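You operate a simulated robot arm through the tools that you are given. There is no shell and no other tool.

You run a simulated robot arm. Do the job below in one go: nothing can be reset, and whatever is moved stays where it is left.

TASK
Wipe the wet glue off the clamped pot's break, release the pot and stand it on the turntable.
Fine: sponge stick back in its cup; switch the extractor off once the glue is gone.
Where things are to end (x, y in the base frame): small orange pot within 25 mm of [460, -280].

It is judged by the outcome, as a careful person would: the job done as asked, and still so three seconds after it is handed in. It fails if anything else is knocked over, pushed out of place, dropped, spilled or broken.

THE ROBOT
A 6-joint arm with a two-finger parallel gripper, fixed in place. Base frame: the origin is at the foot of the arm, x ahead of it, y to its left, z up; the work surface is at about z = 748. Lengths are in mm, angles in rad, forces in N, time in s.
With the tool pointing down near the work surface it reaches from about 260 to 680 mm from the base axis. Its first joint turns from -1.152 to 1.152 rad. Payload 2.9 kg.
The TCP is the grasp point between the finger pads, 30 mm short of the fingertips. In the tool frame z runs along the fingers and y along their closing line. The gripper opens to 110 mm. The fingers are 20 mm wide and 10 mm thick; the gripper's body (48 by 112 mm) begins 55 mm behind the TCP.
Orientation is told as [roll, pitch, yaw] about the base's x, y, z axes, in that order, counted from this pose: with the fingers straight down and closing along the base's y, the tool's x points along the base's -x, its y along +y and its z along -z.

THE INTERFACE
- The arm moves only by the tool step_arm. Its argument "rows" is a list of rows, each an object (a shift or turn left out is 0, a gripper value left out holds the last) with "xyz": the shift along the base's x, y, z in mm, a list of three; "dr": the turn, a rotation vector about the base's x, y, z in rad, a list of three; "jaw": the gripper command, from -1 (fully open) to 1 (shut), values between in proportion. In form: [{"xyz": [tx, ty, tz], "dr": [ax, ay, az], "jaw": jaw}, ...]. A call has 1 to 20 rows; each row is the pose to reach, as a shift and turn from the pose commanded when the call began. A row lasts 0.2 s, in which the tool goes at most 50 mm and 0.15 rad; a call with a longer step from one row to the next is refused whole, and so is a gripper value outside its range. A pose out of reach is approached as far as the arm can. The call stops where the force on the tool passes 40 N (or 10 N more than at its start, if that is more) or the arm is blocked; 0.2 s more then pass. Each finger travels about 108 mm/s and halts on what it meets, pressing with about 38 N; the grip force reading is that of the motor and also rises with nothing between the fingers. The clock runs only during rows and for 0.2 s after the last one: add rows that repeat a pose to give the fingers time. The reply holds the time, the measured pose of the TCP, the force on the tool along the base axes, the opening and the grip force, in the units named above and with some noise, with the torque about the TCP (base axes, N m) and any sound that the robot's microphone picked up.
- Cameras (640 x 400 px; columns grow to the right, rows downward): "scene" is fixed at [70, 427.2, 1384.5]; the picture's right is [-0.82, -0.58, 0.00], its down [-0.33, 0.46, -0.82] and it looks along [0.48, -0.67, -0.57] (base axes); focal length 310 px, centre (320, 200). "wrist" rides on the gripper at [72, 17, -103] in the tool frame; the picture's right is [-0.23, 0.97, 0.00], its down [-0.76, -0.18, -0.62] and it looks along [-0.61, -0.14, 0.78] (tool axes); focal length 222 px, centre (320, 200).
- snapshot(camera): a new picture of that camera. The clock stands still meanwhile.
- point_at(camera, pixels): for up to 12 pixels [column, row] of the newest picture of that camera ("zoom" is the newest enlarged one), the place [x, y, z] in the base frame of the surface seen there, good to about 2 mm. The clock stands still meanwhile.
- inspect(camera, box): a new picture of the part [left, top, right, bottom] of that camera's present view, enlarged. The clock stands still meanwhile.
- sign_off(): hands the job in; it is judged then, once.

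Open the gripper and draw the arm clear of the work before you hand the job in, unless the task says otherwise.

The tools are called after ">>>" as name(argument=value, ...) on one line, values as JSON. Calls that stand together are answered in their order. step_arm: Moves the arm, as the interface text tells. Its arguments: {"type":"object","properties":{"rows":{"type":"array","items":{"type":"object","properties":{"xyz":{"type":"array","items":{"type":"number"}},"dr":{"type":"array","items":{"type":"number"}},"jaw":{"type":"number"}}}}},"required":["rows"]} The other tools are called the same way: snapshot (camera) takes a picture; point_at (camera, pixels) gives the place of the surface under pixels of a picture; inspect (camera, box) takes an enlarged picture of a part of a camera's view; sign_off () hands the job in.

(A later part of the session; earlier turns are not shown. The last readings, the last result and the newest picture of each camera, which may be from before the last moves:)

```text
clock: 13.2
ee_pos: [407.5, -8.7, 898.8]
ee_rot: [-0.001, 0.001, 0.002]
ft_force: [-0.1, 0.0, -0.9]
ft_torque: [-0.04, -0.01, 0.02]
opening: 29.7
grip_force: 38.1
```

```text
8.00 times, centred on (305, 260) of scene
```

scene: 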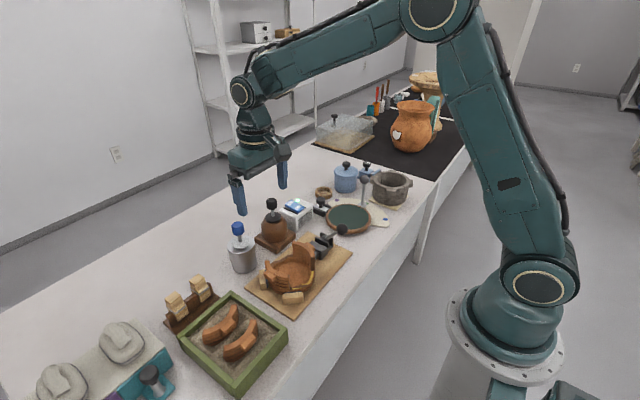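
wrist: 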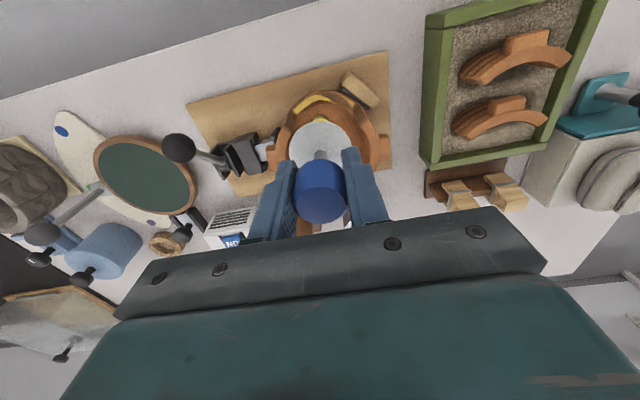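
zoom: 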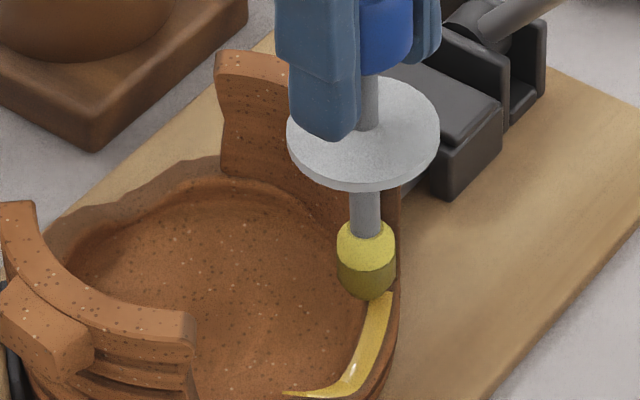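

Still no contact; shift 2 mm toward −x to be centred on the rim and lower by small steps.

>>> step_arm(rows=[{"xyz": [-2, -1, -1]}, {"xyz": [-2, -1, -2]}, {"xyz": [-2, -1, -2]}])

>>> step_arm(rows=[{"xyz": [0, 0, -1]}, {"xyz": [0, 0, -2]}, {"xyz": [0, 0, -2]}])

>>> inspect(camera="scene", box=[280, 235, 330, 285])

>>> inspect(camera="wrist", box=[260, 60, 400, 160])

```text
clock: 14.0
ee_pos: [405.4, -9.9, 897.3]
ee_rot: [0.0, -0.001, 0.0]
ft_force: [-0.2, 1.2, 0.1]
ft_torque: [-0.03, -0.03, 0.01]
opening: 29.4
grip_force: 37.7
```

```text
clock: 14.8
ee_pos: [405.9, -10.9, 896.6]
ee_rot: [0.001, 0.0, 0.0]
ft_force: [0.0, -0.9, -0.2]
ft_torque: [0.0, -0.03, 0.01]
opening: 29.4
grip_force: 38.2
```

```text
8.00 times, centred on (305, 260) of scene
```

zoom: 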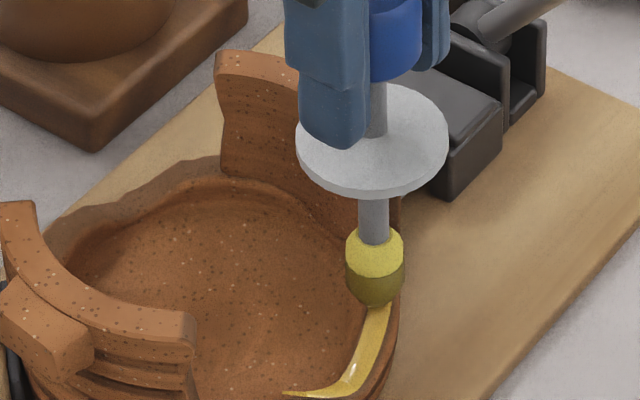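

```text
4.00 times, centred on (330, 110) of wrist
```

zoom: 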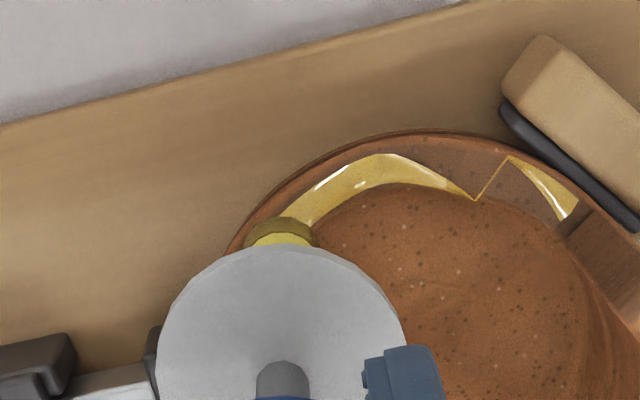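

Check sponge surface heights.

>>> point_at(camera="zoom", pixels=[[280, 219], [265, 228], [300, 228], [280, 235], [310, 210], [300, 205]])

>>> inspect(camera="scene", box=[280, 235, 330, 285])

>>> point_at(camera="zoom", pixels=[[374, 303], [374, 290], [374, 275], [374, 260], [380, 320], [385, 310], [400, 275], [350, 275]])

```text
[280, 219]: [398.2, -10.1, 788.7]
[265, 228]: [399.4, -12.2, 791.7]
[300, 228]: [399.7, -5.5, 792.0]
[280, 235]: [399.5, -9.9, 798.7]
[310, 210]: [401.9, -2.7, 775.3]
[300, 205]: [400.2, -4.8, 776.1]
```

```text
8.00 times, centred on (305, 260) of scene
```

zoom: 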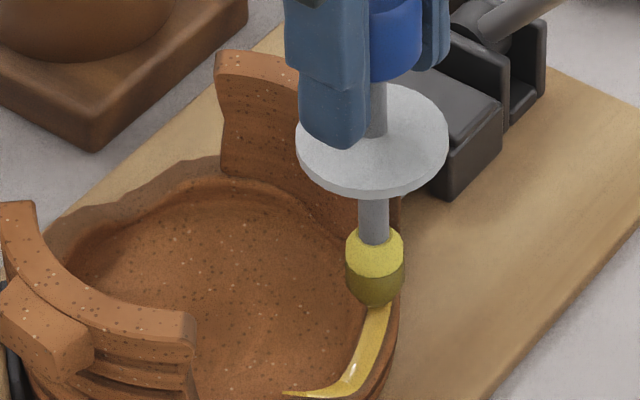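

```text
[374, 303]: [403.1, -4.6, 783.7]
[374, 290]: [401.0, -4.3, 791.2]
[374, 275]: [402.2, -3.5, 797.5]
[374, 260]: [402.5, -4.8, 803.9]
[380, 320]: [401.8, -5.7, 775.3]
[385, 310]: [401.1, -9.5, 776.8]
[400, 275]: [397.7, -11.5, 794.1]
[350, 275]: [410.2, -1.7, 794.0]
```

The sponge bottom is at z≈781, a few mm above the glue; continue down in small steps.

>>> step_arm(rows=[{"xyz": [0, 0, -1]}, {"xyz": [0, 0, -2]}, {"xyz": [0, 0, -3]}, {"xyz": [0, 0, -3]}])

>>> step_arm(rows=[{"xyz": [0, 0, -1]}, {"xyz": [0, 0, -1]}])

>>> inspect(camera="scene", box=[280, 235, 330, 285])

```text
clock: 15.8
ee_pos: [404.2, -9.4, 892.1]
ee_rot: [0.0, 0.0, 0.001]
ft_force: [0.3, 0.6, 0.1]
ft_torque: [-0.02, 0.0, 0.01]
opening: 29.6
grip_force: 38.2
```

```text
clock: 16.4
ee_pos: [405.6, -9.3, 891.6]
ee_rot: [0.0, 0.0, 0.001]
ft_force: [0.4, -0.5, -0.6]
ft_torque: [0.01, 0.01, 0.01]
opening: 29.4
grip_force: 38.4
```

```text
8.00 times, centred on (305, 260) of scene
```

zoom: 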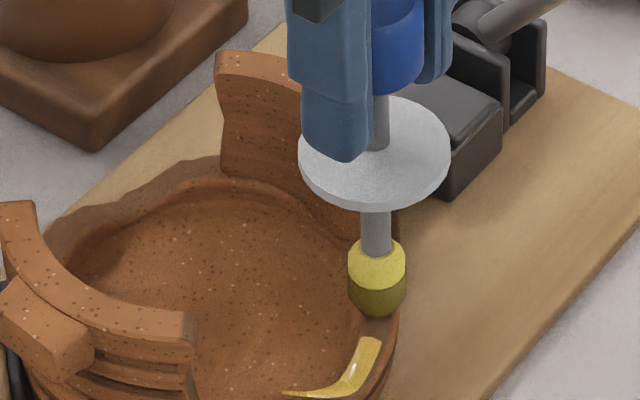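

The glue end has already receded under the sponge, so this height works. Sweep along the first half of the arc, following its height.

>>> step_arm(rows=[{"xyz": [2.1, -2, -0.4]}, {"xyz": [1, -1, -0.4]}, {"xyz": [-1.9, 3, -1.6]}, {"xyz": [-3.9, 6.5, -3.6]}, {"xyz": [-5, 10, -5]}, {"xyz": [-5.9, 13, -6.4]}, {"xyz": [-7, 16, -7.6]}, {"xyz": [-7.4, 19, -8.8]}, {"xyz": [-7.9, 26, -10.6]}, {"xyz": [-7.9, 26, -10.6]}])

>>> inspect(camera="scene", box=[270, 235, 330, 285])

>>> inspect(camera="wrist", box=[260, 60, 400, 160])

```text
clock: 18.6
ee_pos: [397.4, 15.7, 880.2]
ee_rot: [0.0, 0.001, 0.0]
ft_force: [-0.2, 0.3, -1.0]
ft_torque: [0.0, 0.04, 0.0]
opening: 29.4
grip_force: 38.1
```

```text
8.00 times, centred on (300, 260) of scene
```

zoom: 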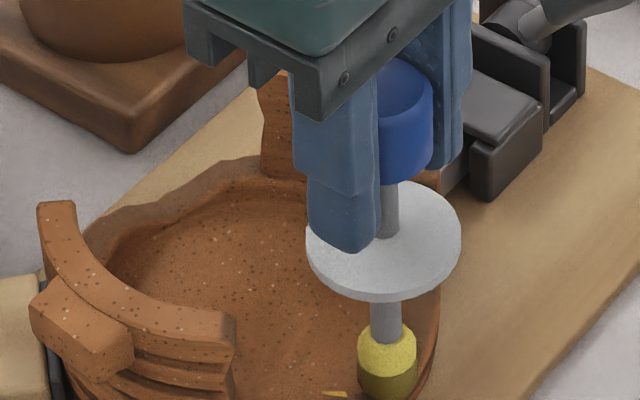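

```text
4.00 times, centred on (330, 110) of wrist
```

zoom: 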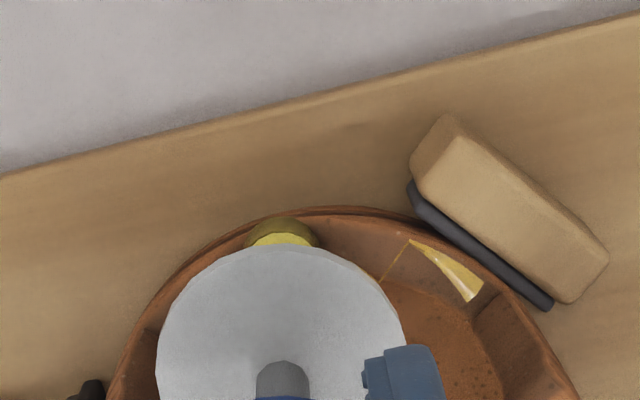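

Left section is clean. Continue to the right end past the ridge.

>>> step_arm(rows=[{"xyz": [1, 6, 1.0]}, {"xyz": [1.8, 9, 2.4]}, {"xyz": [2.5, 13, 4.5]}, {"xyz": [4, 17, 7.0]}, {"xyz": [5, 22, 9.5]}, {"xyz": [6, 26, 10]}, {"xyz": [7.5, 29, 10]}, {"xyz": [9, 32, 10]}, {"xyz": [12, 36, 10]}, {"xyz": [14, 37.5, 10]}, {"xyz": [14, 37.5, 10]}])

>>> inspect(camera="scene", box=[250, 235, 330, 305])

>>> inspect(camera="wrist", box=[220, 60, 400, 160])

```text
clock: 21.0
ee_pos: [411.9, 53.4, 891.1]
ee_rot: [0.0, 0.001, 0.0]
ft_force: [-0.8, 0.1, -0.7]
ft_torque: [-0.02, 0.02, -0.01]
opening: 29.4
grip_force: 38.1
```

```text
5.71 times, centred on (290, 270) of scene
```

zoom: 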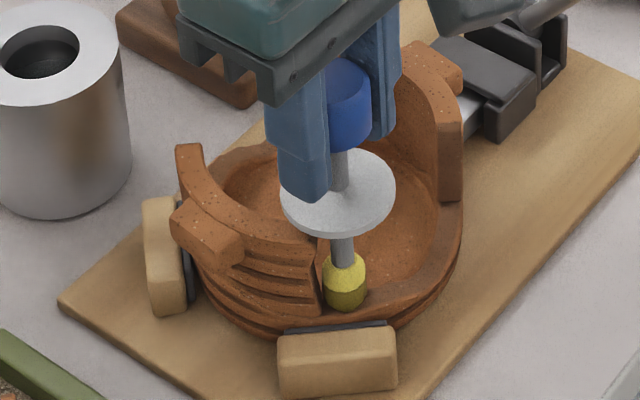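

```text
3.56 times, centred on (310, 110) of wrist
```

zoom: 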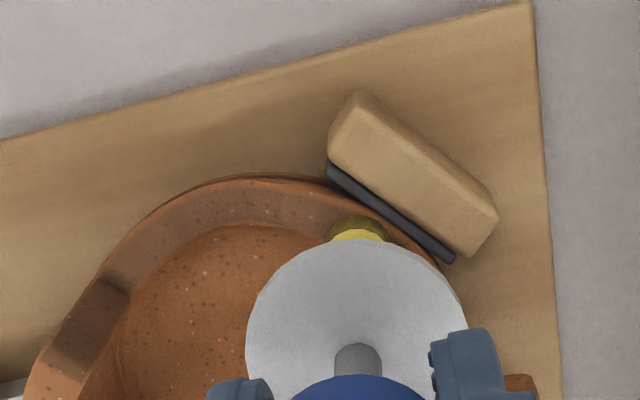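

Glue looks gone; wipe back a little, then lift and inspect the whole break.

>>> step_arm(rows=[{"xyz": [2, 1, 0]}, {"xyz": [-2, -2, -0.5]}, {"xyz": [-5, -6, -0.5]}, {"xyz": [-8, -12, -0.5]}, {"xyz": [-9, -16, -0.5]}, {"xyz": [-9, -16, 20]}, {"xyz": [20, -20, 50]}, {"xyz": [50, -20, 80]}, {"xyz": [90, -20, 90]}, {"xyz": [90, -20, 90]}])

>>> inspect(camera="scene", box=[250, 225, 340, 305])

>>> inspect(camera="wrist", box=[230, 0, 430, 160])

```text
clock: 23.2
ee_pos: [501.7, 33.0, 981.2]
ee_rot: [0.0, -0.001, -0.002]
ft_force: [-0.1, 0.4, 0.1]
ft_torque: [0.0, -0.02, 0.02]
opening: 29.5
grip_force: 38.3
```

```text
5.00 times, centred on (295, 265) of scene
```

zoom: 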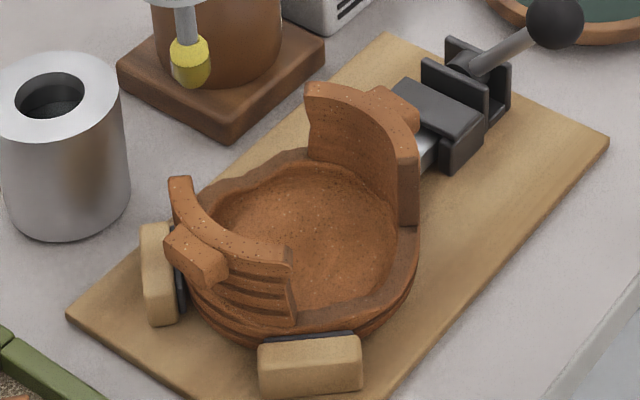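

```text
2.50 times, centred on (330, 80) of wrist
```

zoom: 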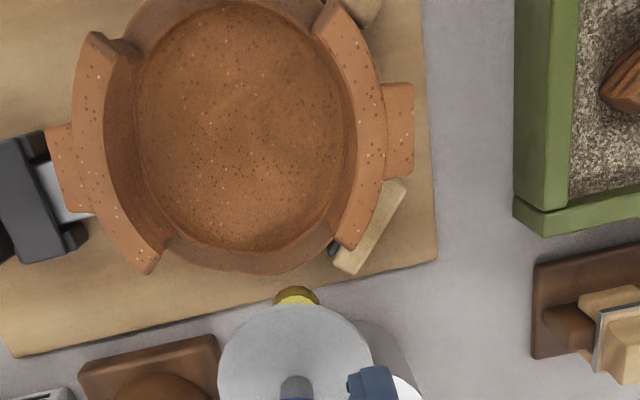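

All glue is gone from the break. Return the stick over its cup at (596,50), checking alignment before lowering.

>>> step_arm(rows=[{"xyz": [30, 5, 10]}, {"xyz": [60, 10, 15]}, {"xyz": [85, 15, 15]}, {"xyz": [93.9, 16.5, 0]}, {"xyz": [93.9, 16.5, -20]}, {"xyz": [93.9, 16.5, -30]}, {"xyz": [93.9, 16.5, -30]}])

>>> inspect(camera="scene", box=[205, 175, 295, 280])

>>> inspect(camera="wrist", box=[250, 60, 410, 180])

```text
clock: 24.8
ee_pos: [597.3, 51.7, 953.2]
ee_rot: [-0.001, 0.001, -0.001]
ft_force: [-0.9, -0.1, -0.1]
ft_torque: [-0.03, -0.03, 0.02]
opening: 29.7
grip_force: 38.3
```

```text
3.81 times, centred on (250, 228) of scene
```

zoom: 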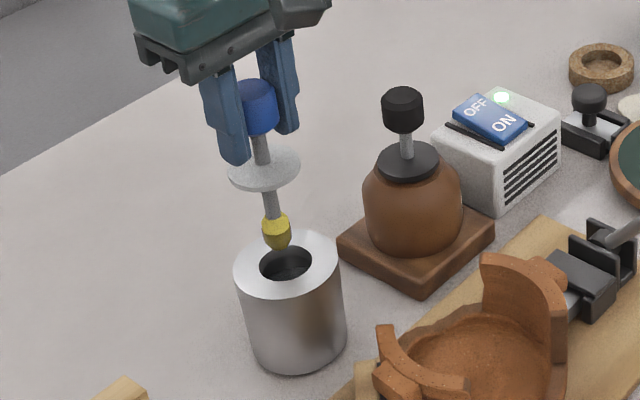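

```text
3.33 times, centred on (330, 120) of wrist
```

zoom: 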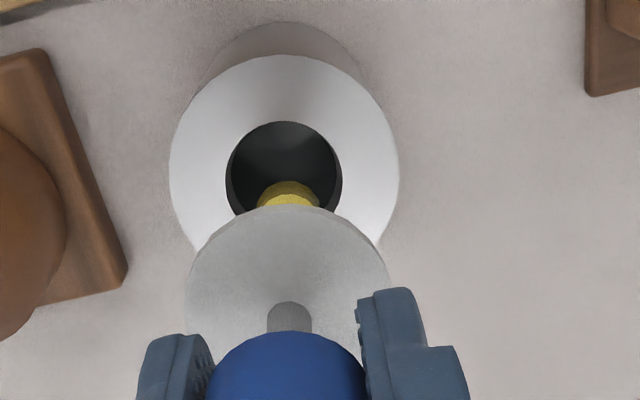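

Aligned over the hole. Lower the stick into the cup slowly.

>>> step_arm(rows=[{"xyz": [0, 0, -15]}, {"xyz": [0, 0, -30]}, {"xyz": [0, 0, -45]}, {"xyz": [0, 0, -60]}, {"xyz": [0, 0, -70]}, {"xyz": [0, 0, -75]}, {"xyz": [0, 0, -77]}, {"xyz": [0, 0, -77]}])

>>> inspect(camera="scene", box=[205, 175, 295, 280])

```text
clock: 26.6
ee_pos: [596.6, 49.8, 874.7]
ee_rot: [0.001, -0.001, 0.002]
ft_force: [-2.6, 0.6, 4.2]
ft_torque: [0.04, 0.08, -0.02]
opening: 29.5
grip_force: 38.3
```

```text
3.81 times, centred on (250, 228) of scene
```

zoom: 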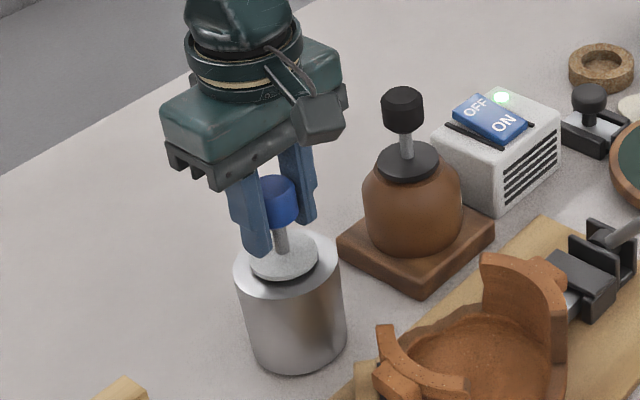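

Seated (4 N upward reaction). Open the jaws and rise straight up.

>>> step_arm(rows=[{"xyz": [0, 0, 0], "jaw": 0.2}, {"xyz": [0, 0, 0], "jaw": 0}, {"xyz": [0, 0, 0]}, {"xyz": [0, 0, 30]}, {"xyz": [0, 0, 60]}, {"xyz": [0, 0, 100]}, {"xyz": [0, 0, 130]}, {"xyz": [0, 0, 130]}])

>>> inspect(camera="scene", box=[205, 175, 315, 280])

>>> point_at(camera="zoom", pixels=[[410, 125], [440, 148], [425, 120], [405, 108], [458, 145], [430, 97], [400, 140], [445, 165], [500, 145]])

>>> snapshot(camera="wrist")

```text
clock: 28.4
ee_pos: [595.5, 50.2, 1006.2]
ee_rot: [0.0, 0.0, -0.002]
ft_force: [-0.2, 0.1, 0.7]
ft_torque: [0.01, 0.0, 0.02]
opening: 54.9
grip_force: 0.1
```

```text
3.81 times, centred on (260, 228) of scene
```

zoom: 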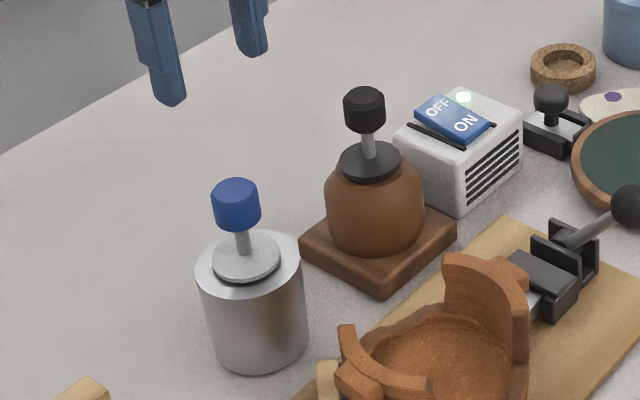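

```text
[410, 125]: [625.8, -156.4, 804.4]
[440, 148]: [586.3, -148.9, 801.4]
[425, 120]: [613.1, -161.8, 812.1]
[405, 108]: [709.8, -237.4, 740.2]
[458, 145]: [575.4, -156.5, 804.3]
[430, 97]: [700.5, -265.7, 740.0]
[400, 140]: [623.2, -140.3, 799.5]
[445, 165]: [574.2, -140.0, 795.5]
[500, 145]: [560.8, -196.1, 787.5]
```

```text
taken
```

wrist: 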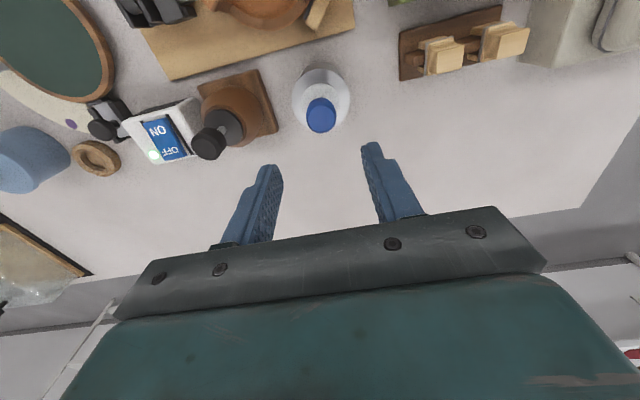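

Stick is back in its cup. Now move over the extractor with fingers closed and look closely at the rocker.

>>> step_arm(rows=[{"xyz": [-5, -45, 0], "jaw": 1}, {"xyz": [-10, -90, 0]}, {"xyz": [-15, -135, 0]}, {"xyz": [-20, -180, -10]}, {"xyz": [-20, -225, -30]}, {"xyz": [-20, -228, -50]}, {"xyz": [-20, -228, -50]}])

>>> inspect(camera="wrist", box=[240, 40, 400, 180])

>>> inspect(camera="scene", box=[250, 150, 350, 240])

```text
clock: 30.0
ee_pos: [575.2, -177.0, 956.8]
ee_rot: [0.0, -0.001, 0.001]
ft_force: [0.5, 0.1, 0.4]
ft_torque: [0.04, 0.0, 0.01]
opening: 0.2
grip_force: 37.3
```

```text
2.86 times, centred on (320, 110) of wrist
```

zoom: 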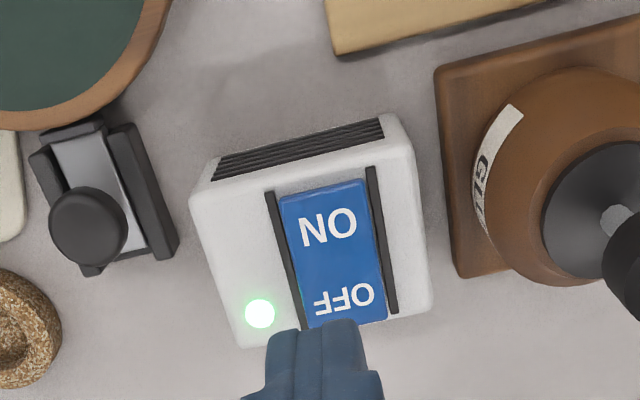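

```text
4.44 times, centred on (300, 195) of scene
```

zoom: 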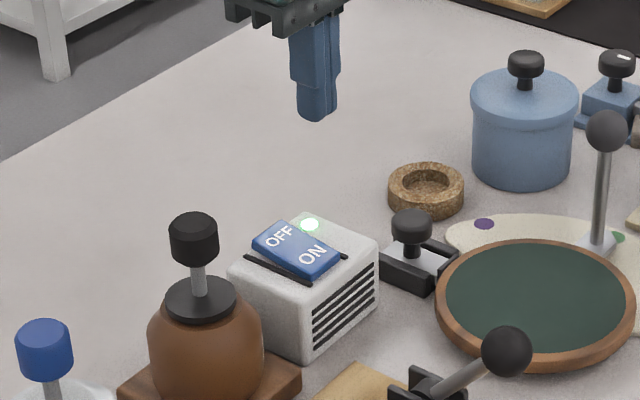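

The brown bottle is labelled "GLU(E)", confirming the blue stick was the sponge. Measure the rocker.

>>> inspect(camera="wrist", box=[240, 40, 400, 180])

>>> point_at(camera="zoom", pixels=[[290, 205], [355, 190], [330, 225], [340, 265], [315, 300], [370, 295], [345, 312], [380, 310], [260, 313], [310, 320], [230, 220], [410, 250]])

```text
2.86 times, centred on (320, 110) of wrist
```

zoom: 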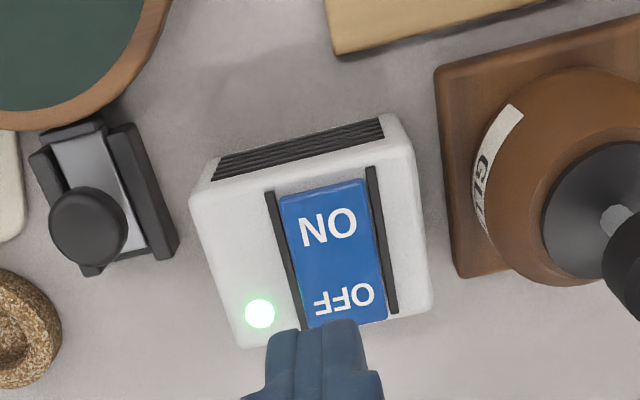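

```text
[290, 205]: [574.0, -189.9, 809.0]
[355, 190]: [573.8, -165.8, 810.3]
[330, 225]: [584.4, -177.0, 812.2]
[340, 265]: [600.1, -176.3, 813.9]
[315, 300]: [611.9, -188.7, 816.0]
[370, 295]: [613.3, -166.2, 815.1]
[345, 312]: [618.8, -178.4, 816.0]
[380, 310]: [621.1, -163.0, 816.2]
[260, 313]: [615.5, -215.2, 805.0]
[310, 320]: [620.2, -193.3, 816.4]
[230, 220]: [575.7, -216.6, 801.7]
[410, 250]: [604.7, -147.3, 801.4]
```

Rocker OFF end at (612–622, −178, 816). Move above it and descend to just above contact.

>>> step_arm(rows=[{"xyz": [38, 1, -10]}, {"xyz": [38, 1, -45]}, {"xyz": [38, 1, -80]}, {"xyz": [38, 1, -98]}, {"xyz": [38, 1, -104]}, {"xyz": [38, 1, -107]}, {"xyz": [38, 1, -107]}])

>>> inspect(camera="scene", box=[260, 170, 330, 240])

```text
clock: 31.6
ee_pos: [613.1, -177.1, 847.6]
ee_rot: [0.001, 0.001, 0.0]
ft_force: [0.3, 0.6, 0.1]
ft_torque: [0.02, -0.01, 0.0]
opening: 0.0
grip_force: 37.5
```

```text
5.71 times, centred on (295, 205) of scene
```

zoom: 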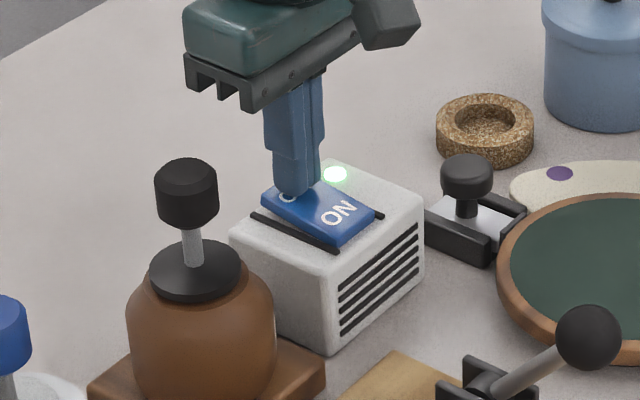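

Press down in 2 mm steps.

>>> step_arm(rows=[{"xyz": [0, 0, -2]}, {"xyz": [0, 0, -4]}, {"xyz": [0, 0, -6]}, {"xyz": [0, 0, -6]}])

>>> inspect(camera="scene", box=[260, 170, 330, 240])

```text
clock: 32.6
ee_pos: [614.0, -176.6, 843.5]
ee_rot: [0.0, -0.001, 0.001]
ft_force: [-0.5, 0.2, 13.5]
ft_torque: [-0.03, 0.17, 0.14]
opening: 0.0
grip_force: 37.5
heard: click
```

```text
5.71 times, centred on (295, 205) of scene
```

zoom: 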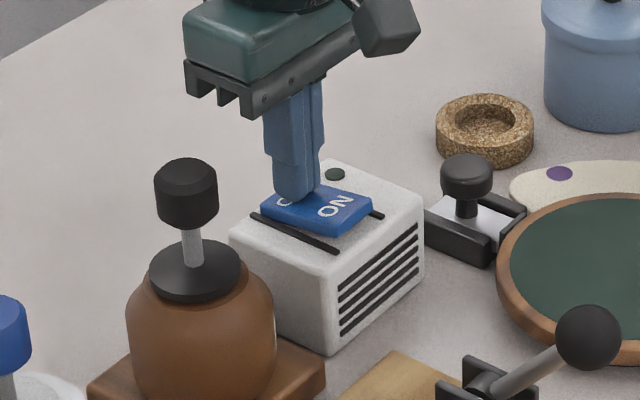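

Click heard and the LED is off. Lift and move above the clamp lever's ball with jaws opening to ~60 mm.

>>> step_arm(rows=[{"xyz": [0, 0, 30]}, {"xyz": [0, 0, 70]}, {"xyz": [0, 0, 110]}, {"xyz": [-40, 8, 120]}, {"xyz": [-85, 16, 120]}, {"xyz": [-130, 24, 120], "jaw": -0.1}, {"xyz": [-175, 34, 120]}, {"xyz": [-220, 43, 110]}, {"xyz": [-220, 43, 100]}, {"xyz": [-220, 43, 100]}])

>>> inspect(camera="wrist", box=[220, 60, 420, 220])

>>> point_at(camera="zoom", pixels=[[310, 250], [330, 250], [350, 250], [330, 230], [330, 270], [330, 200], [300, 200], [360, 200]])

>>> inspect(camera="scene", box=[260, 160, 360, 270])

```text
clock: 34.8
ee_pos: [395.4, -135.2, 940.3]
ee_rot: [0.001, 0.0, 0.002]
ft_force: [0.0, -0.3, -0.2]
ft_torque: [0.0, 0.0, -0.01]
opening: 60.7
grip_force: 0.1
```

```text
2.50 times, centred on (320, 140) of wrist
```

zoom: 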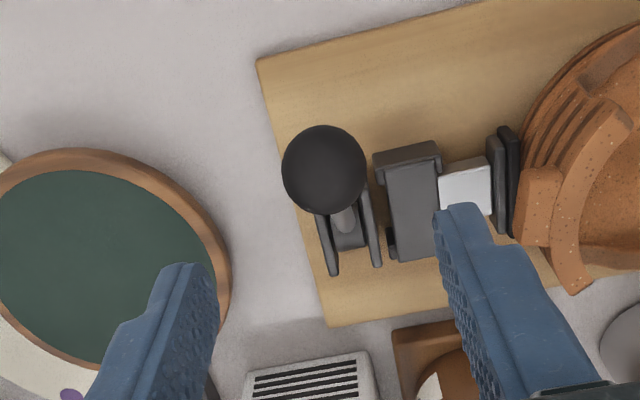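

```text
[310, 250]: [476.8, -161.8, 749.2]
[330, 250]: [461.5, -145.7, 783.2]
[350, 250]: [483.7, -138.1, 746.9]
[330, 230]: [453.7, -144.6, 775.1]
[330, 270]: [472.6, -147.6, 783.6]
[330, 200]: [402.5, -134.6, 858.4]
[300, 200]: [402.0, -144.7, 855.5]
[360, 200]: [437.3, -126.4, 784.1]
```

```text
3.64 times, centred on (310, 215) of scene
```

zoom: 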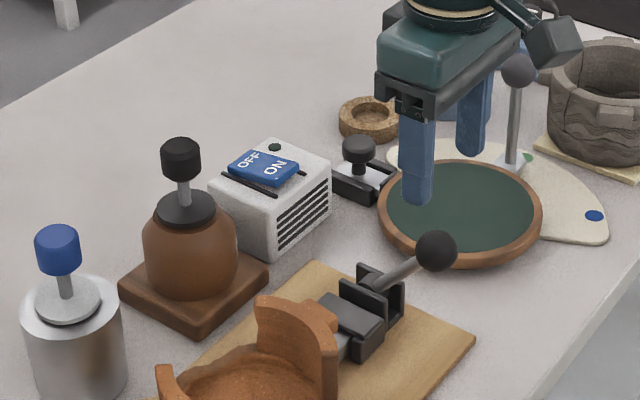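

Extractor is off (LED dark). Measure ball extents in the wrist view.

>>> inspect(camera="wrist", box=[290, 100, 370, 180])

>>> point_at(camera="zoom", pixels=[[246, 140], [160, 140], [330, 140], [246, 60], [246, 225], [200, 270], [280, 280], [240, 330], [310, 330]])

```text
5.00 times, centred on (330, 140) of wrist
```

zoom: 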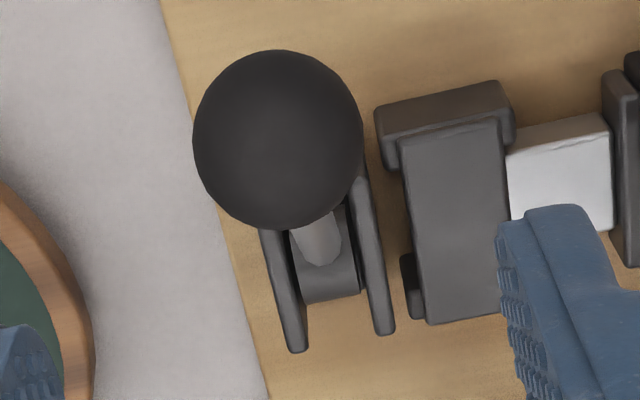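

```text
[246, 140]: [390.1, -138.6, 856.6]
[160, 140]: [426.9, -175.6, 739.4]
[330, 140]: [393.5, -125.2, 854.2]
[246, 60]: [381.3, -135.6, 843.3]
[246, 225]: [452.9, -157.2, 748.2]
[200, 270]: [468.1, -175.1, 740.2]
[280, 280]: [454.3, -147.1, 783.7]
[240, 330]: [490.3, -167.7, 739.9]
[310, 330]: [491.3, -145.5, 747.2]
```

Ball centre ≈ (395,−134,844). Descend and grip it.

>>> step_arm(rows=[{"xyz": [1.5, 0, -35]}, {"xyz": [1.5, 0, -70]}, {"xyz": [1.5, 0, -90]}, {"xyz": [1.5, 0, -97]}, {"xyz": [1.5, 0, -97], "jaw": 1}, {"xyz": [1.5, 0, -97]}, {"xyz": [1.5, 0, -97]}])

>>> inspect(camera="scene", box=[280, 180, 370, 270])

```text
clock: 36.4
ee_pos: [394.2, -135.0, 845.0]
ee_rot: [0.0, 0.002, 0.003]
ft_force: [-0.4, -0.4, -1.2]
ft_torque: [0.02, 0.11, -0.01]
opening: 30.9
grip_force: 44.5
```

```text
4.44 times, centred on (325, 225) of scene
```

zoom: 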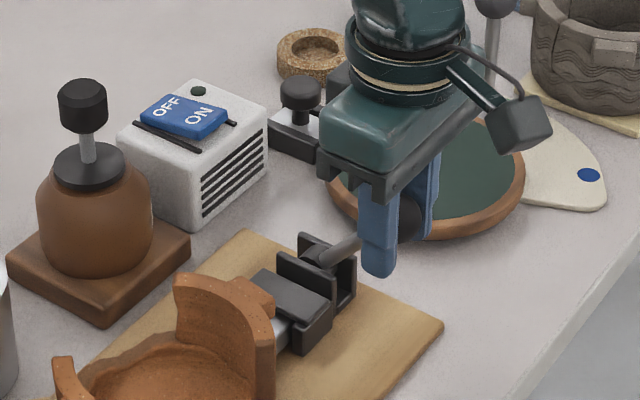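

Ball gripped (31 mm). Swing the lever toward +x along an arc about (454,780): first ~12° and read the forces.

>>> step_arm(rows=[{"xyz": [3, 0.25, 2.6]}, {"xyz": [6, 0, 5]}, {"xyz": [8.9, 0, 7.1]}, {"xyz": [8.9, 0, 7.1]}])

>>> inspect(camera="scene", box=[280, 180, 370, 270])

```text
clock: 37.4
ee_pos: [403.2, -135.0, 851.1]
ee_rot: [0.001, 0.002, 0.0]
ft_force: [-13.9, -2.2, -5.7]
ft_torque: [0.01, 1.31, -0.1]
opening: 31.2
grip_force: 44.9
```

```text
4.44 times, centred on (325, 225) of scene
```

zoom: 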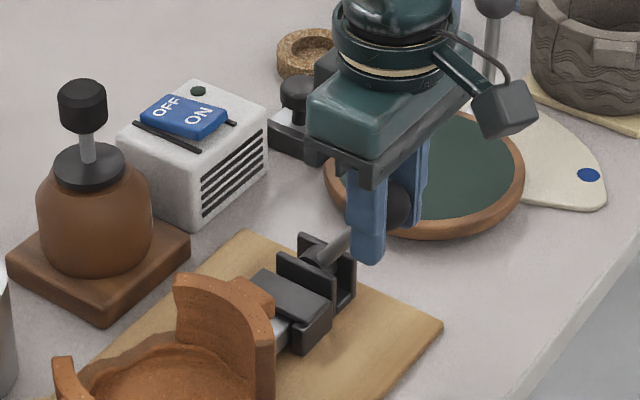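

The lever moves with ~15 N resistance. Continue along the arc.

>>> step_arm(rows=[{"xyz": [3.2, 0, 2.2]}, {"xyz": [6.4, 0, 4.1]}, {"xyz": [9.8, 0, 5.9]}, {"xyz": [13.1, 0, 7.5]}, {"xyz": [13.1, 0, 7.5]}])

>>> inspect(camera="scene", box=[280, 180, 370, 270])

```text
clock: 38.6
ee_pos: [418.1, -134.2, 858.8]
ee_rot: [0.0, 0.001, -0.001]
ft_force: [-14.7, -5.5, -1.2]
ft_torque: [-0.03, 1.18, -0.08]
opening: 30.8
grip_force: 45.3
```

```text
4.44 times, centred on (325, 225) of scene
```

zoom: 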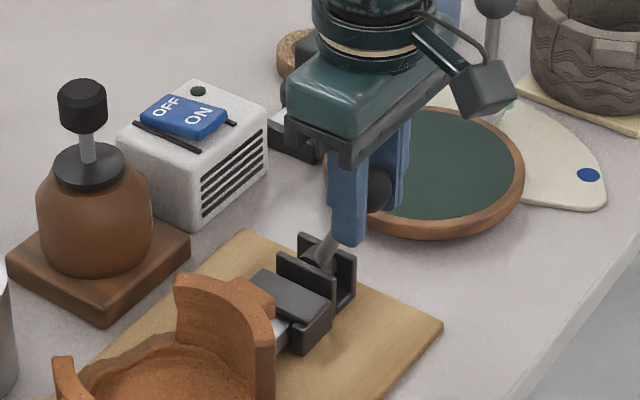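

Lever following. Continue to near upright.

>>> step_arm(rows=[{"xyz": [5.6, 0, 2.4]}, {"xyz": [11.3, 0, 4.4]}, {"xyz": [17.1, 0, 6]}, {"xyz": [23.1, 0, 7.1]}, {"xyz": [29.1, 0, 7.9]}, {"xyz": [29.1, 0, 7.9]}])

>>> inspect(camera="scene", box=[280, 180, 370, 270])

>>> inspect(camera="wrist", box=[270, 40, 470, 180])

```text
clock: 40.0
ee_pos: [447.4, -133.4, 864.0]
ee_rot: [0.002, 0.001, 0.002]
ft_force: [-13.4, -1.0, 2.6]
ft_torque: [0.06, 1.16, 0.02]
opening: 30.8
grip_force: 45.1
```

```text
4.44 times, centred on (325, 225) of scene
```

zoom: 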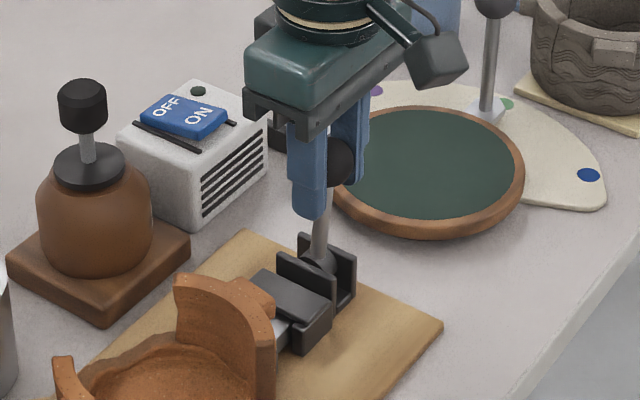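

```text
2.86 times, centred on (370, 110) of wrist
```

zoom: 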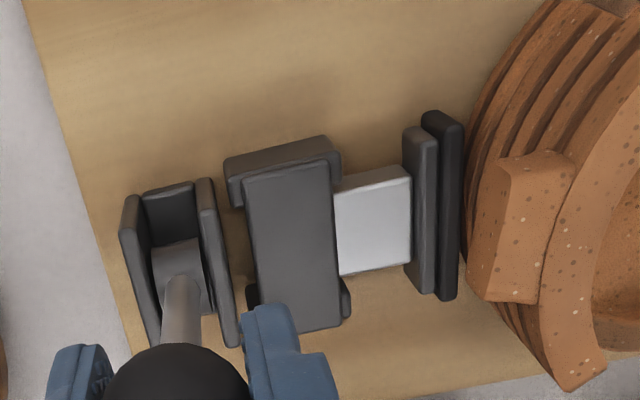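

Continue past upright to +30°, stopping if the force climbs.

>>> step_arm(rows=[{"xyz": [7.5, 0, 0.3]}, {"xyz": [15, 0, 0]}, {"xyz": [22.5, 0, -1]}, {"xyz": [29.9, 0, -2.7]}, {"xyz": [29.9, 0, -2.7]}])

>>> inspect(camera="scene", box=[280, 180, 370, 270])

>>> inspect(camera="wrist", box=[270, 20, 470, 160])

```text
clock: 41.2
ee_pos: [477.1, -133.8, 863.2]
ee_rot: [0.001, 0.003, 0.003]
ft_force: [-12.0, 5.6, 1.3]
ft_torque: [0.01, 1.1, -0.04]
opening: 30.8
grip_force: 44.7
```

```text
4.44 times, centred on (325, 225) of scene
```

zoom: 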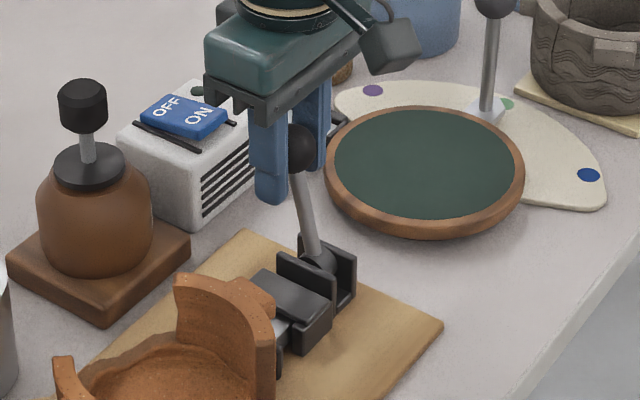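

```text
2.86 times, centred on (370, 90) of wrist
```

zoom: 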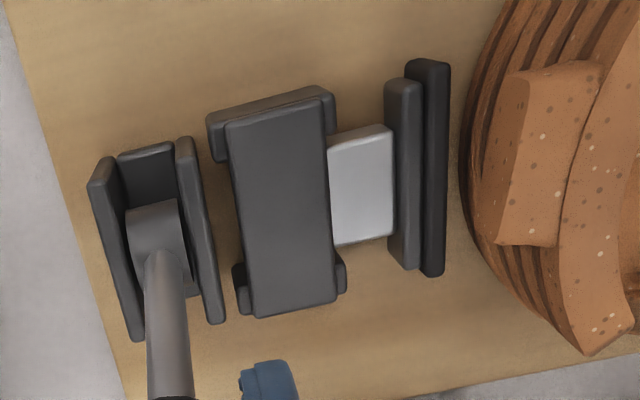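

The pad is retracting from the pot. Continue to about +40°.

>>> step_arm(rows=[{"xyz": [7.2, 0, -2.2]}, {"xyz": [14.2, 0, -5.1]}, {"xyz": [20.9, 0, -8.6]}, {"xyz": [27.3, 0, -12.7]}, {"xyz": [33.3, 0, -17.3]}, {"xyz": [33.3, 0, -17.3]}])

>>> inspect(camera="scene", box=[280, 180, 370, 270])

>>> inspect(camera="wrist", box=[270, 0, 470, 140])

```text
clock: 42.6
ee_pos: [509.6, -134.3, 846.4]
ee_rot: [0.0, -0.004, 0.003]
ft_force: [-1.5, 17.3, 15.4]
ft_torque: [0.1, 0.99, 0.0]
opening: 30.8
grip_force: 45.1
```

```text
4.44 times, centred on (325, 225) of scene
```

zoom: 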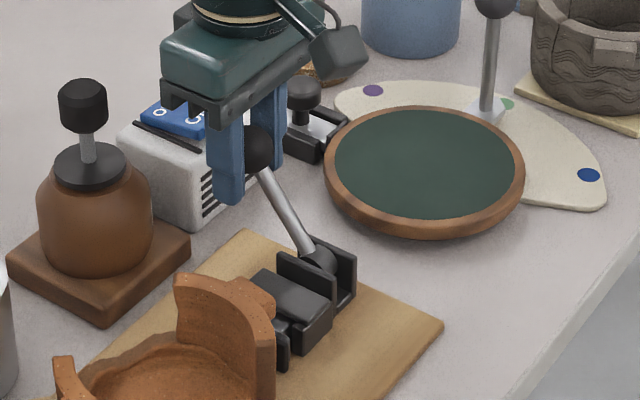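

```text
2.86 times, centred on (370, 70) of wrist
```

zoom: 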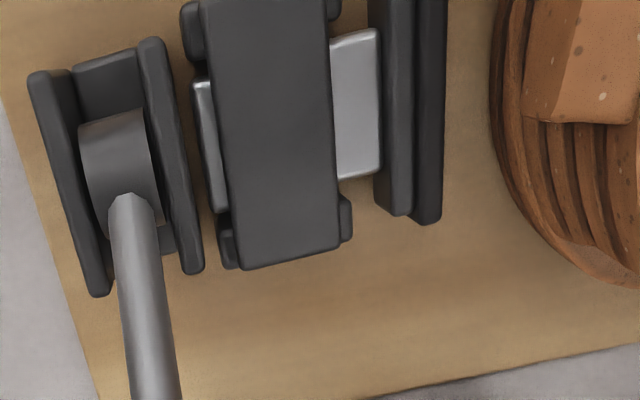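

Pad is clear of the pot by a good gap. There is 17 N sideways in y (lever plane slightly skewed), so I ease +y a bit and go a few degrees more.

>>> step_arm(rows=[{"xyz": [0, 1.5, 0.5]}, {"xyz": [1, 3, 0]}, {"xyz": [3, 3, -2]}, {"xyz": [3, 3, -2]}])

```text
clock: 43.6
ee_pos: [510.7, -134.5, 846.2]
ee_rot: [-0.006, 0.0, -0.007]
ft_force: [-4.3, -10.6, 17.6]
ft_torque: [-0.05, 1.32, -0.16]
opening: 30.7
grip_force: 45.3
```

Ease back 1.2 mm in y to balance, then look.

>>> step_arm(rows=[{"xyz": [-1, -1.2, 1]}, {"xyz": [-1, -1.2, 1]}])

>>> inspect(camera="scene", box=[260, 180, 370, 280])

>>> snapshot(camera="wrist")

```text
clock: 44.2
ee_pos: [511.6, -134.0, 845.3]
ee_rot: [-0.001, -0.002, -0.001]
ft_force: [2.5, -18.7, 7.4]
ft_torque: [-0.01, 0.37, -0.21]
opening: 30.8
grip_force: 45.0
```

```text
4.00 times, centred on (315, 230) of scene
```

zoom: 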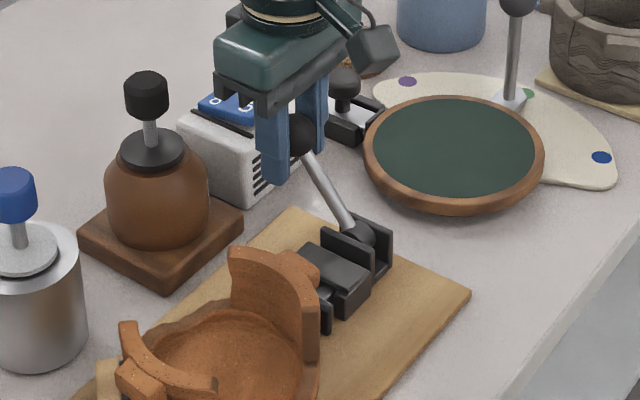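

```text
taken
```

wrist: 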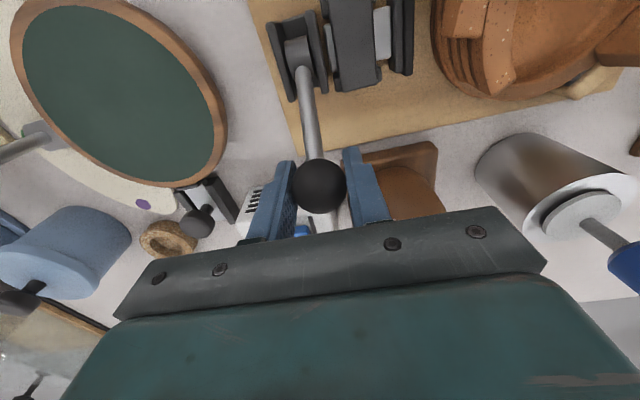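

The clamp is open. Bring y back to −133 and open the jaws, then rise.

>>> step_arm(rows=[{"xyz": [0, -1, 0]}, {"xyz": [0, -1, 0], "jaw": 0.2}, {"xyz": [0, -1, 0], "jaw": -0.1}, {"xyz": [0, -1, 0]}, {"xyz": [0, -1, 30]}, {"xyz": [0, -1, 60]}, {"xyz": [0, -1, 100]}, {"xyz": [0, -1, 100]}])

>>> inspect(camera="scene", box=[260, 180, 370, 280])

>>> snapshot(camera="wrist")

```text
clock: 46.0
ee_pos: [511.5, -133.0, 943.4]
ee_rot: [-0.001, -0.001, 0.0]
ft_force: [0.2, -0.4, 0.6]
ft_torque: [0.0, 0.0, -0.01]
opening: 60.4
grip_force: 0.0
```

```text
4.00 times, centred on (315, 230) of scene
```

zoom: 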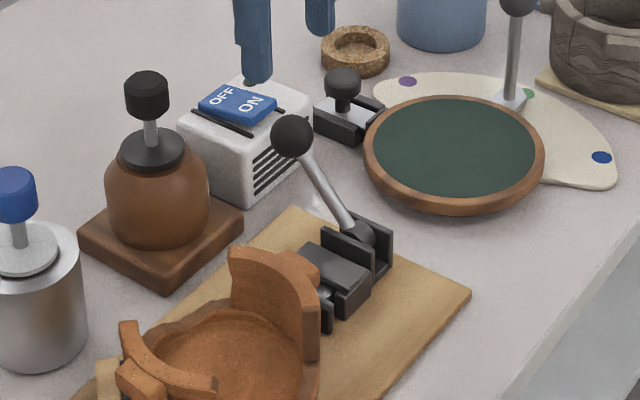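

```text
taken
```

wrist: 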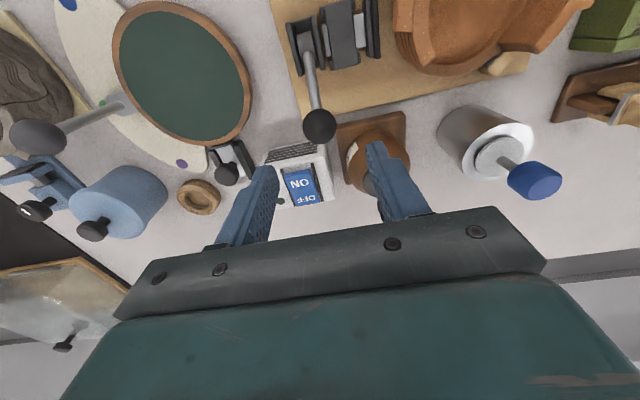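

The lever stays open at (515,−133). Now move to a view pose over the pot.

>>> step_arm(rows=[{"xyz": [-28, 29, 20]}, {"xyz": [-56, 58, 30]}, {"xyz": [-84, 87, 30]}, {"xyz": [-112, 116, 25]}, {"xyz": [-140, 145, 20]}, {"xyz": [-167, 173, 15]}, {"xyz": [-167, 173, 15]}])

>>> inspect(camera="wrist", box=[230, 60, 430, 220])

>>> inspect(camera="scene", box=[245, 220, 345, 310])

```text
clock: 47.6
ee_pos: [342.3, 37.4, 959.6]
ee_rot: [0.0, 0.0, 0.0]
ft_force: [0.0, -0.4, 0.0]
ft_torque: [-0.01, 0.0, -0.03]
opening: 60.5
grip_force: 0.1
```

```text
2.50 times, centred on (330, 140) of wrist
```

zoom: 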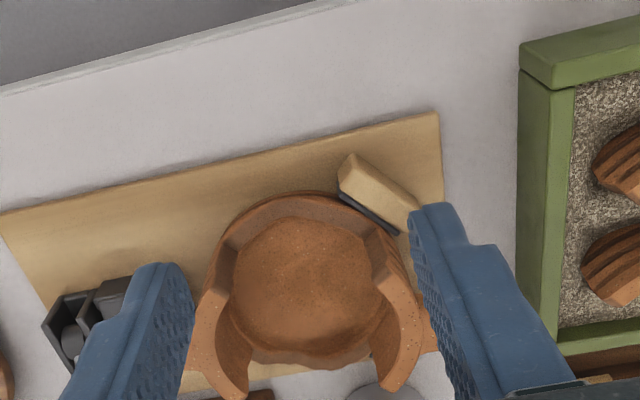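

```text
4.44 times, centred on (295, 265) of scene
```

zoom: 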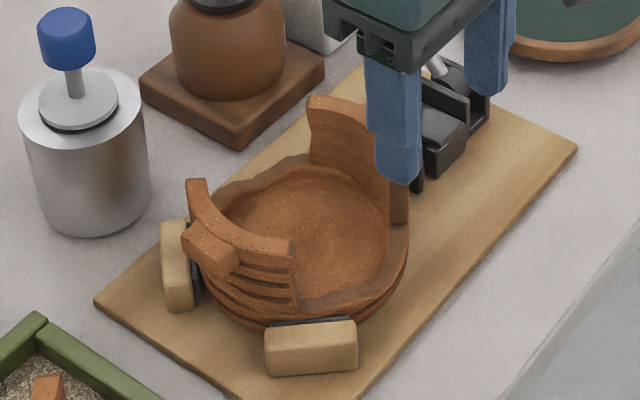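

Zoom on the pot and measure the walls, lugs and rim.

>>> inspect(camera="wrist", box=[295, 130, 415, 220])

>>> point_at(camera="zoom", pixels=[[105, 200], [75, 200], [110, 300], [60, 330], [130, 370], [420, 230], [470, 270], [500, 270], [440, 330], [250, 280], [280, 110], [250, 60]])

```text
4.44 times, centred on (355, 175) of wrist
```

zoom: 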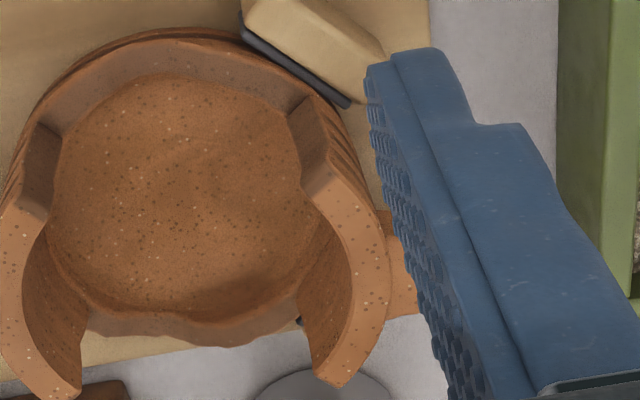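

```text
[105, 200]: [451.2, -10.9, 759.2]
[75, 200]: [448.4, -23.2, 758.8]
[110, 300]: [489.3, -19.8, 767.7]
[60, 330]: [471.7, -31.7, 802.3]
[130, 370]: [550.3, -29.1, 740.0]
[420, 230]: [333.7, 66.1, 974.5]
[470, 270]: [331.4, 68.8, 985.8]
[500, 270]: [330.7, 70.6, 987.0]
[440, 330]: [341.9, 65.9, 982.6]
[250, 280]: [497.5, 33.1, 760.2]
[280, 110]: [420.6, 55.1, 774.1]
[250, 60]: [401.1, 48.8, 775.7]
```

Measure points on the wall tops.

>>> point_at(camera="zoom", pixels=[[25, 290], [45, 212], [75, 388], [5, 200], [15, 340], [322, 195], [352, 290], [384, 290], [320, 370], [350, 370], [345, 205], [410, 280]])

>>> inspect(camera="wrist", box=[275, 130, 395, 220])

>>> point_at(camera="zoom", pixels=[[112, 280], [85, 280], [60, 290], [112, 340], [130, 230], [165, 385], [440, 290], [470, 290], [130, 300], [425, 250], [300, 250], [120, 300]])

```text
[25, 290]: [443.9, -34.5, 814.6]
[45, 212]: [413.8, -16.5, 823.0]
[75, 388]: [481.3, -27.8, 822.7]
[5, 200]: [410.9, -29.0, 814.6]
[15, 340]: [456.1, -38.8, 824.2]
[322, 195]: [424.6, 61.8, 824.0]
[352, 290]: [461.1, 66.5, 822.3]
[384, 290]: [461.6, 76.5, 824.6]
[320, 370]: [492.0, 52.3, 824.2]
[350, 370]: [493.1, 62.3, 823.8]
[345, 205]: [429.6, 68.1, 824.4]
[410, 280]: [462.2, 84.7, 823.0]
```

```text
4.44 times, centred on (335, 175) of wrist
```

zoom: 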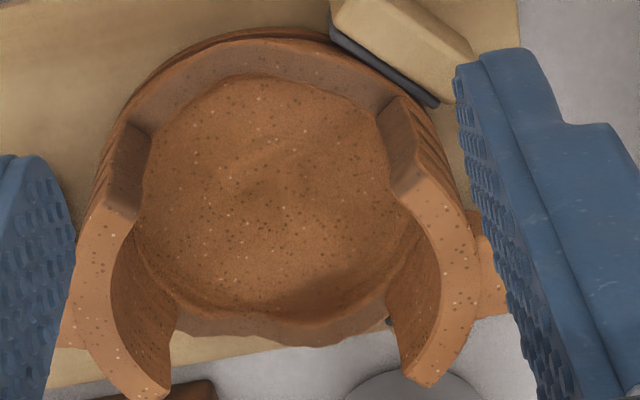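

```text
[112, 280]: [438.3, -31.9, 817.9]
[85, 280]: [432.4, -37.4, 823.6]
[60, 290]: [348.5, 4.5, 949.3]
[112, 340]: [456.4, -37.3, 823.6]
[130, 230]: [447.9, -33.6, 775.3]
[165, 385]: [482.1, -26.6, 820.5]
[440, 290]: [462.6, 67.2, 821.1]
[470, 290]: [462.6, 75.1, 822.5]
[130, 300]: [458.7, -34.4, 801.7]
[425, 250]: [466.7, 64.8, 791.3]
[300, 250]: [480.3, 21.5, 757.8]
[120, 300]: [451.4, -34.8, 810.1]
```

Pot centre ≈ (453.5,16), inner radius ≈51, lug axis turned ≈10° from y. I'll grip it from inside by spreading the fingers on the two walls; first move above with yaw −0.176 and jaws at ~50 mm.

>>> step_arm(rows=[{"xyz": [27, -6, 0], "dr": [0, 0, -0.05], "jaw": 0.09}, {"xyz": [54, -12, 0], "dr": [0, 0, -0.1]}, {"xyz": [82, -18, 0], "dr": [0, 0, -0.14]}, {"xyz": [108.8, -23.8, 0], "dr": [0, 0, -0.176]}, {"xyz": [108.8, -23.8, -40], "dr": [0, 0, -0.176]}, {"xyz": [108.8, -23.8, -80], "dr": [0, 0, -0.176]}, {"xyz": [108.8, -23.8, -90], "dr": [0, 0, -0.176]}, {"xyz": [108.8, -23.8, -90], "dr": [0, 0, -0.176]}])

>>> inspect(camera="scene", box=[245, 190, 345, 300])

>>> snapshot(camera="wrist")

```text
clock: 49.4
ee_pos: [454.6, 14.6, 870.4]
ee_rot: [-0.001, 0.0, -0.175]
ft_force: [0.2, -0.5, -0.2]
ft_torque: [-0.01, 0.03, -0.01]
opening: 50.1
grip_force: 0.1
```

```text
3.64 times, centred on (295, 245) of scene
```

zoom: 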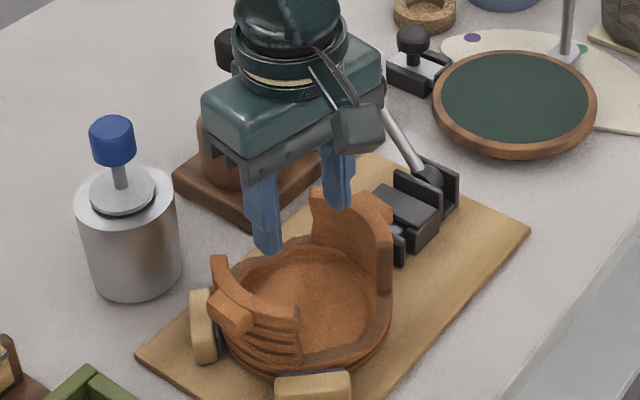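

```text
taken
```

wrist: 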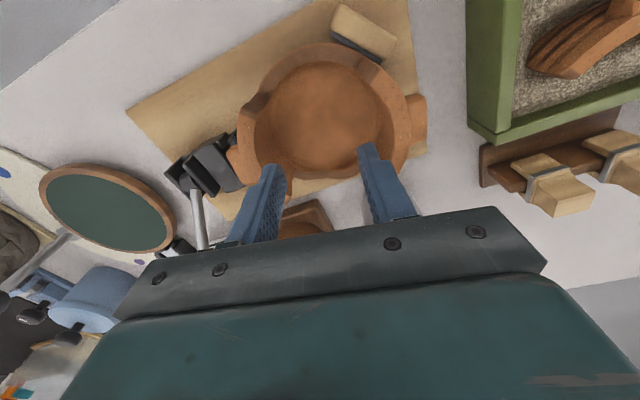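

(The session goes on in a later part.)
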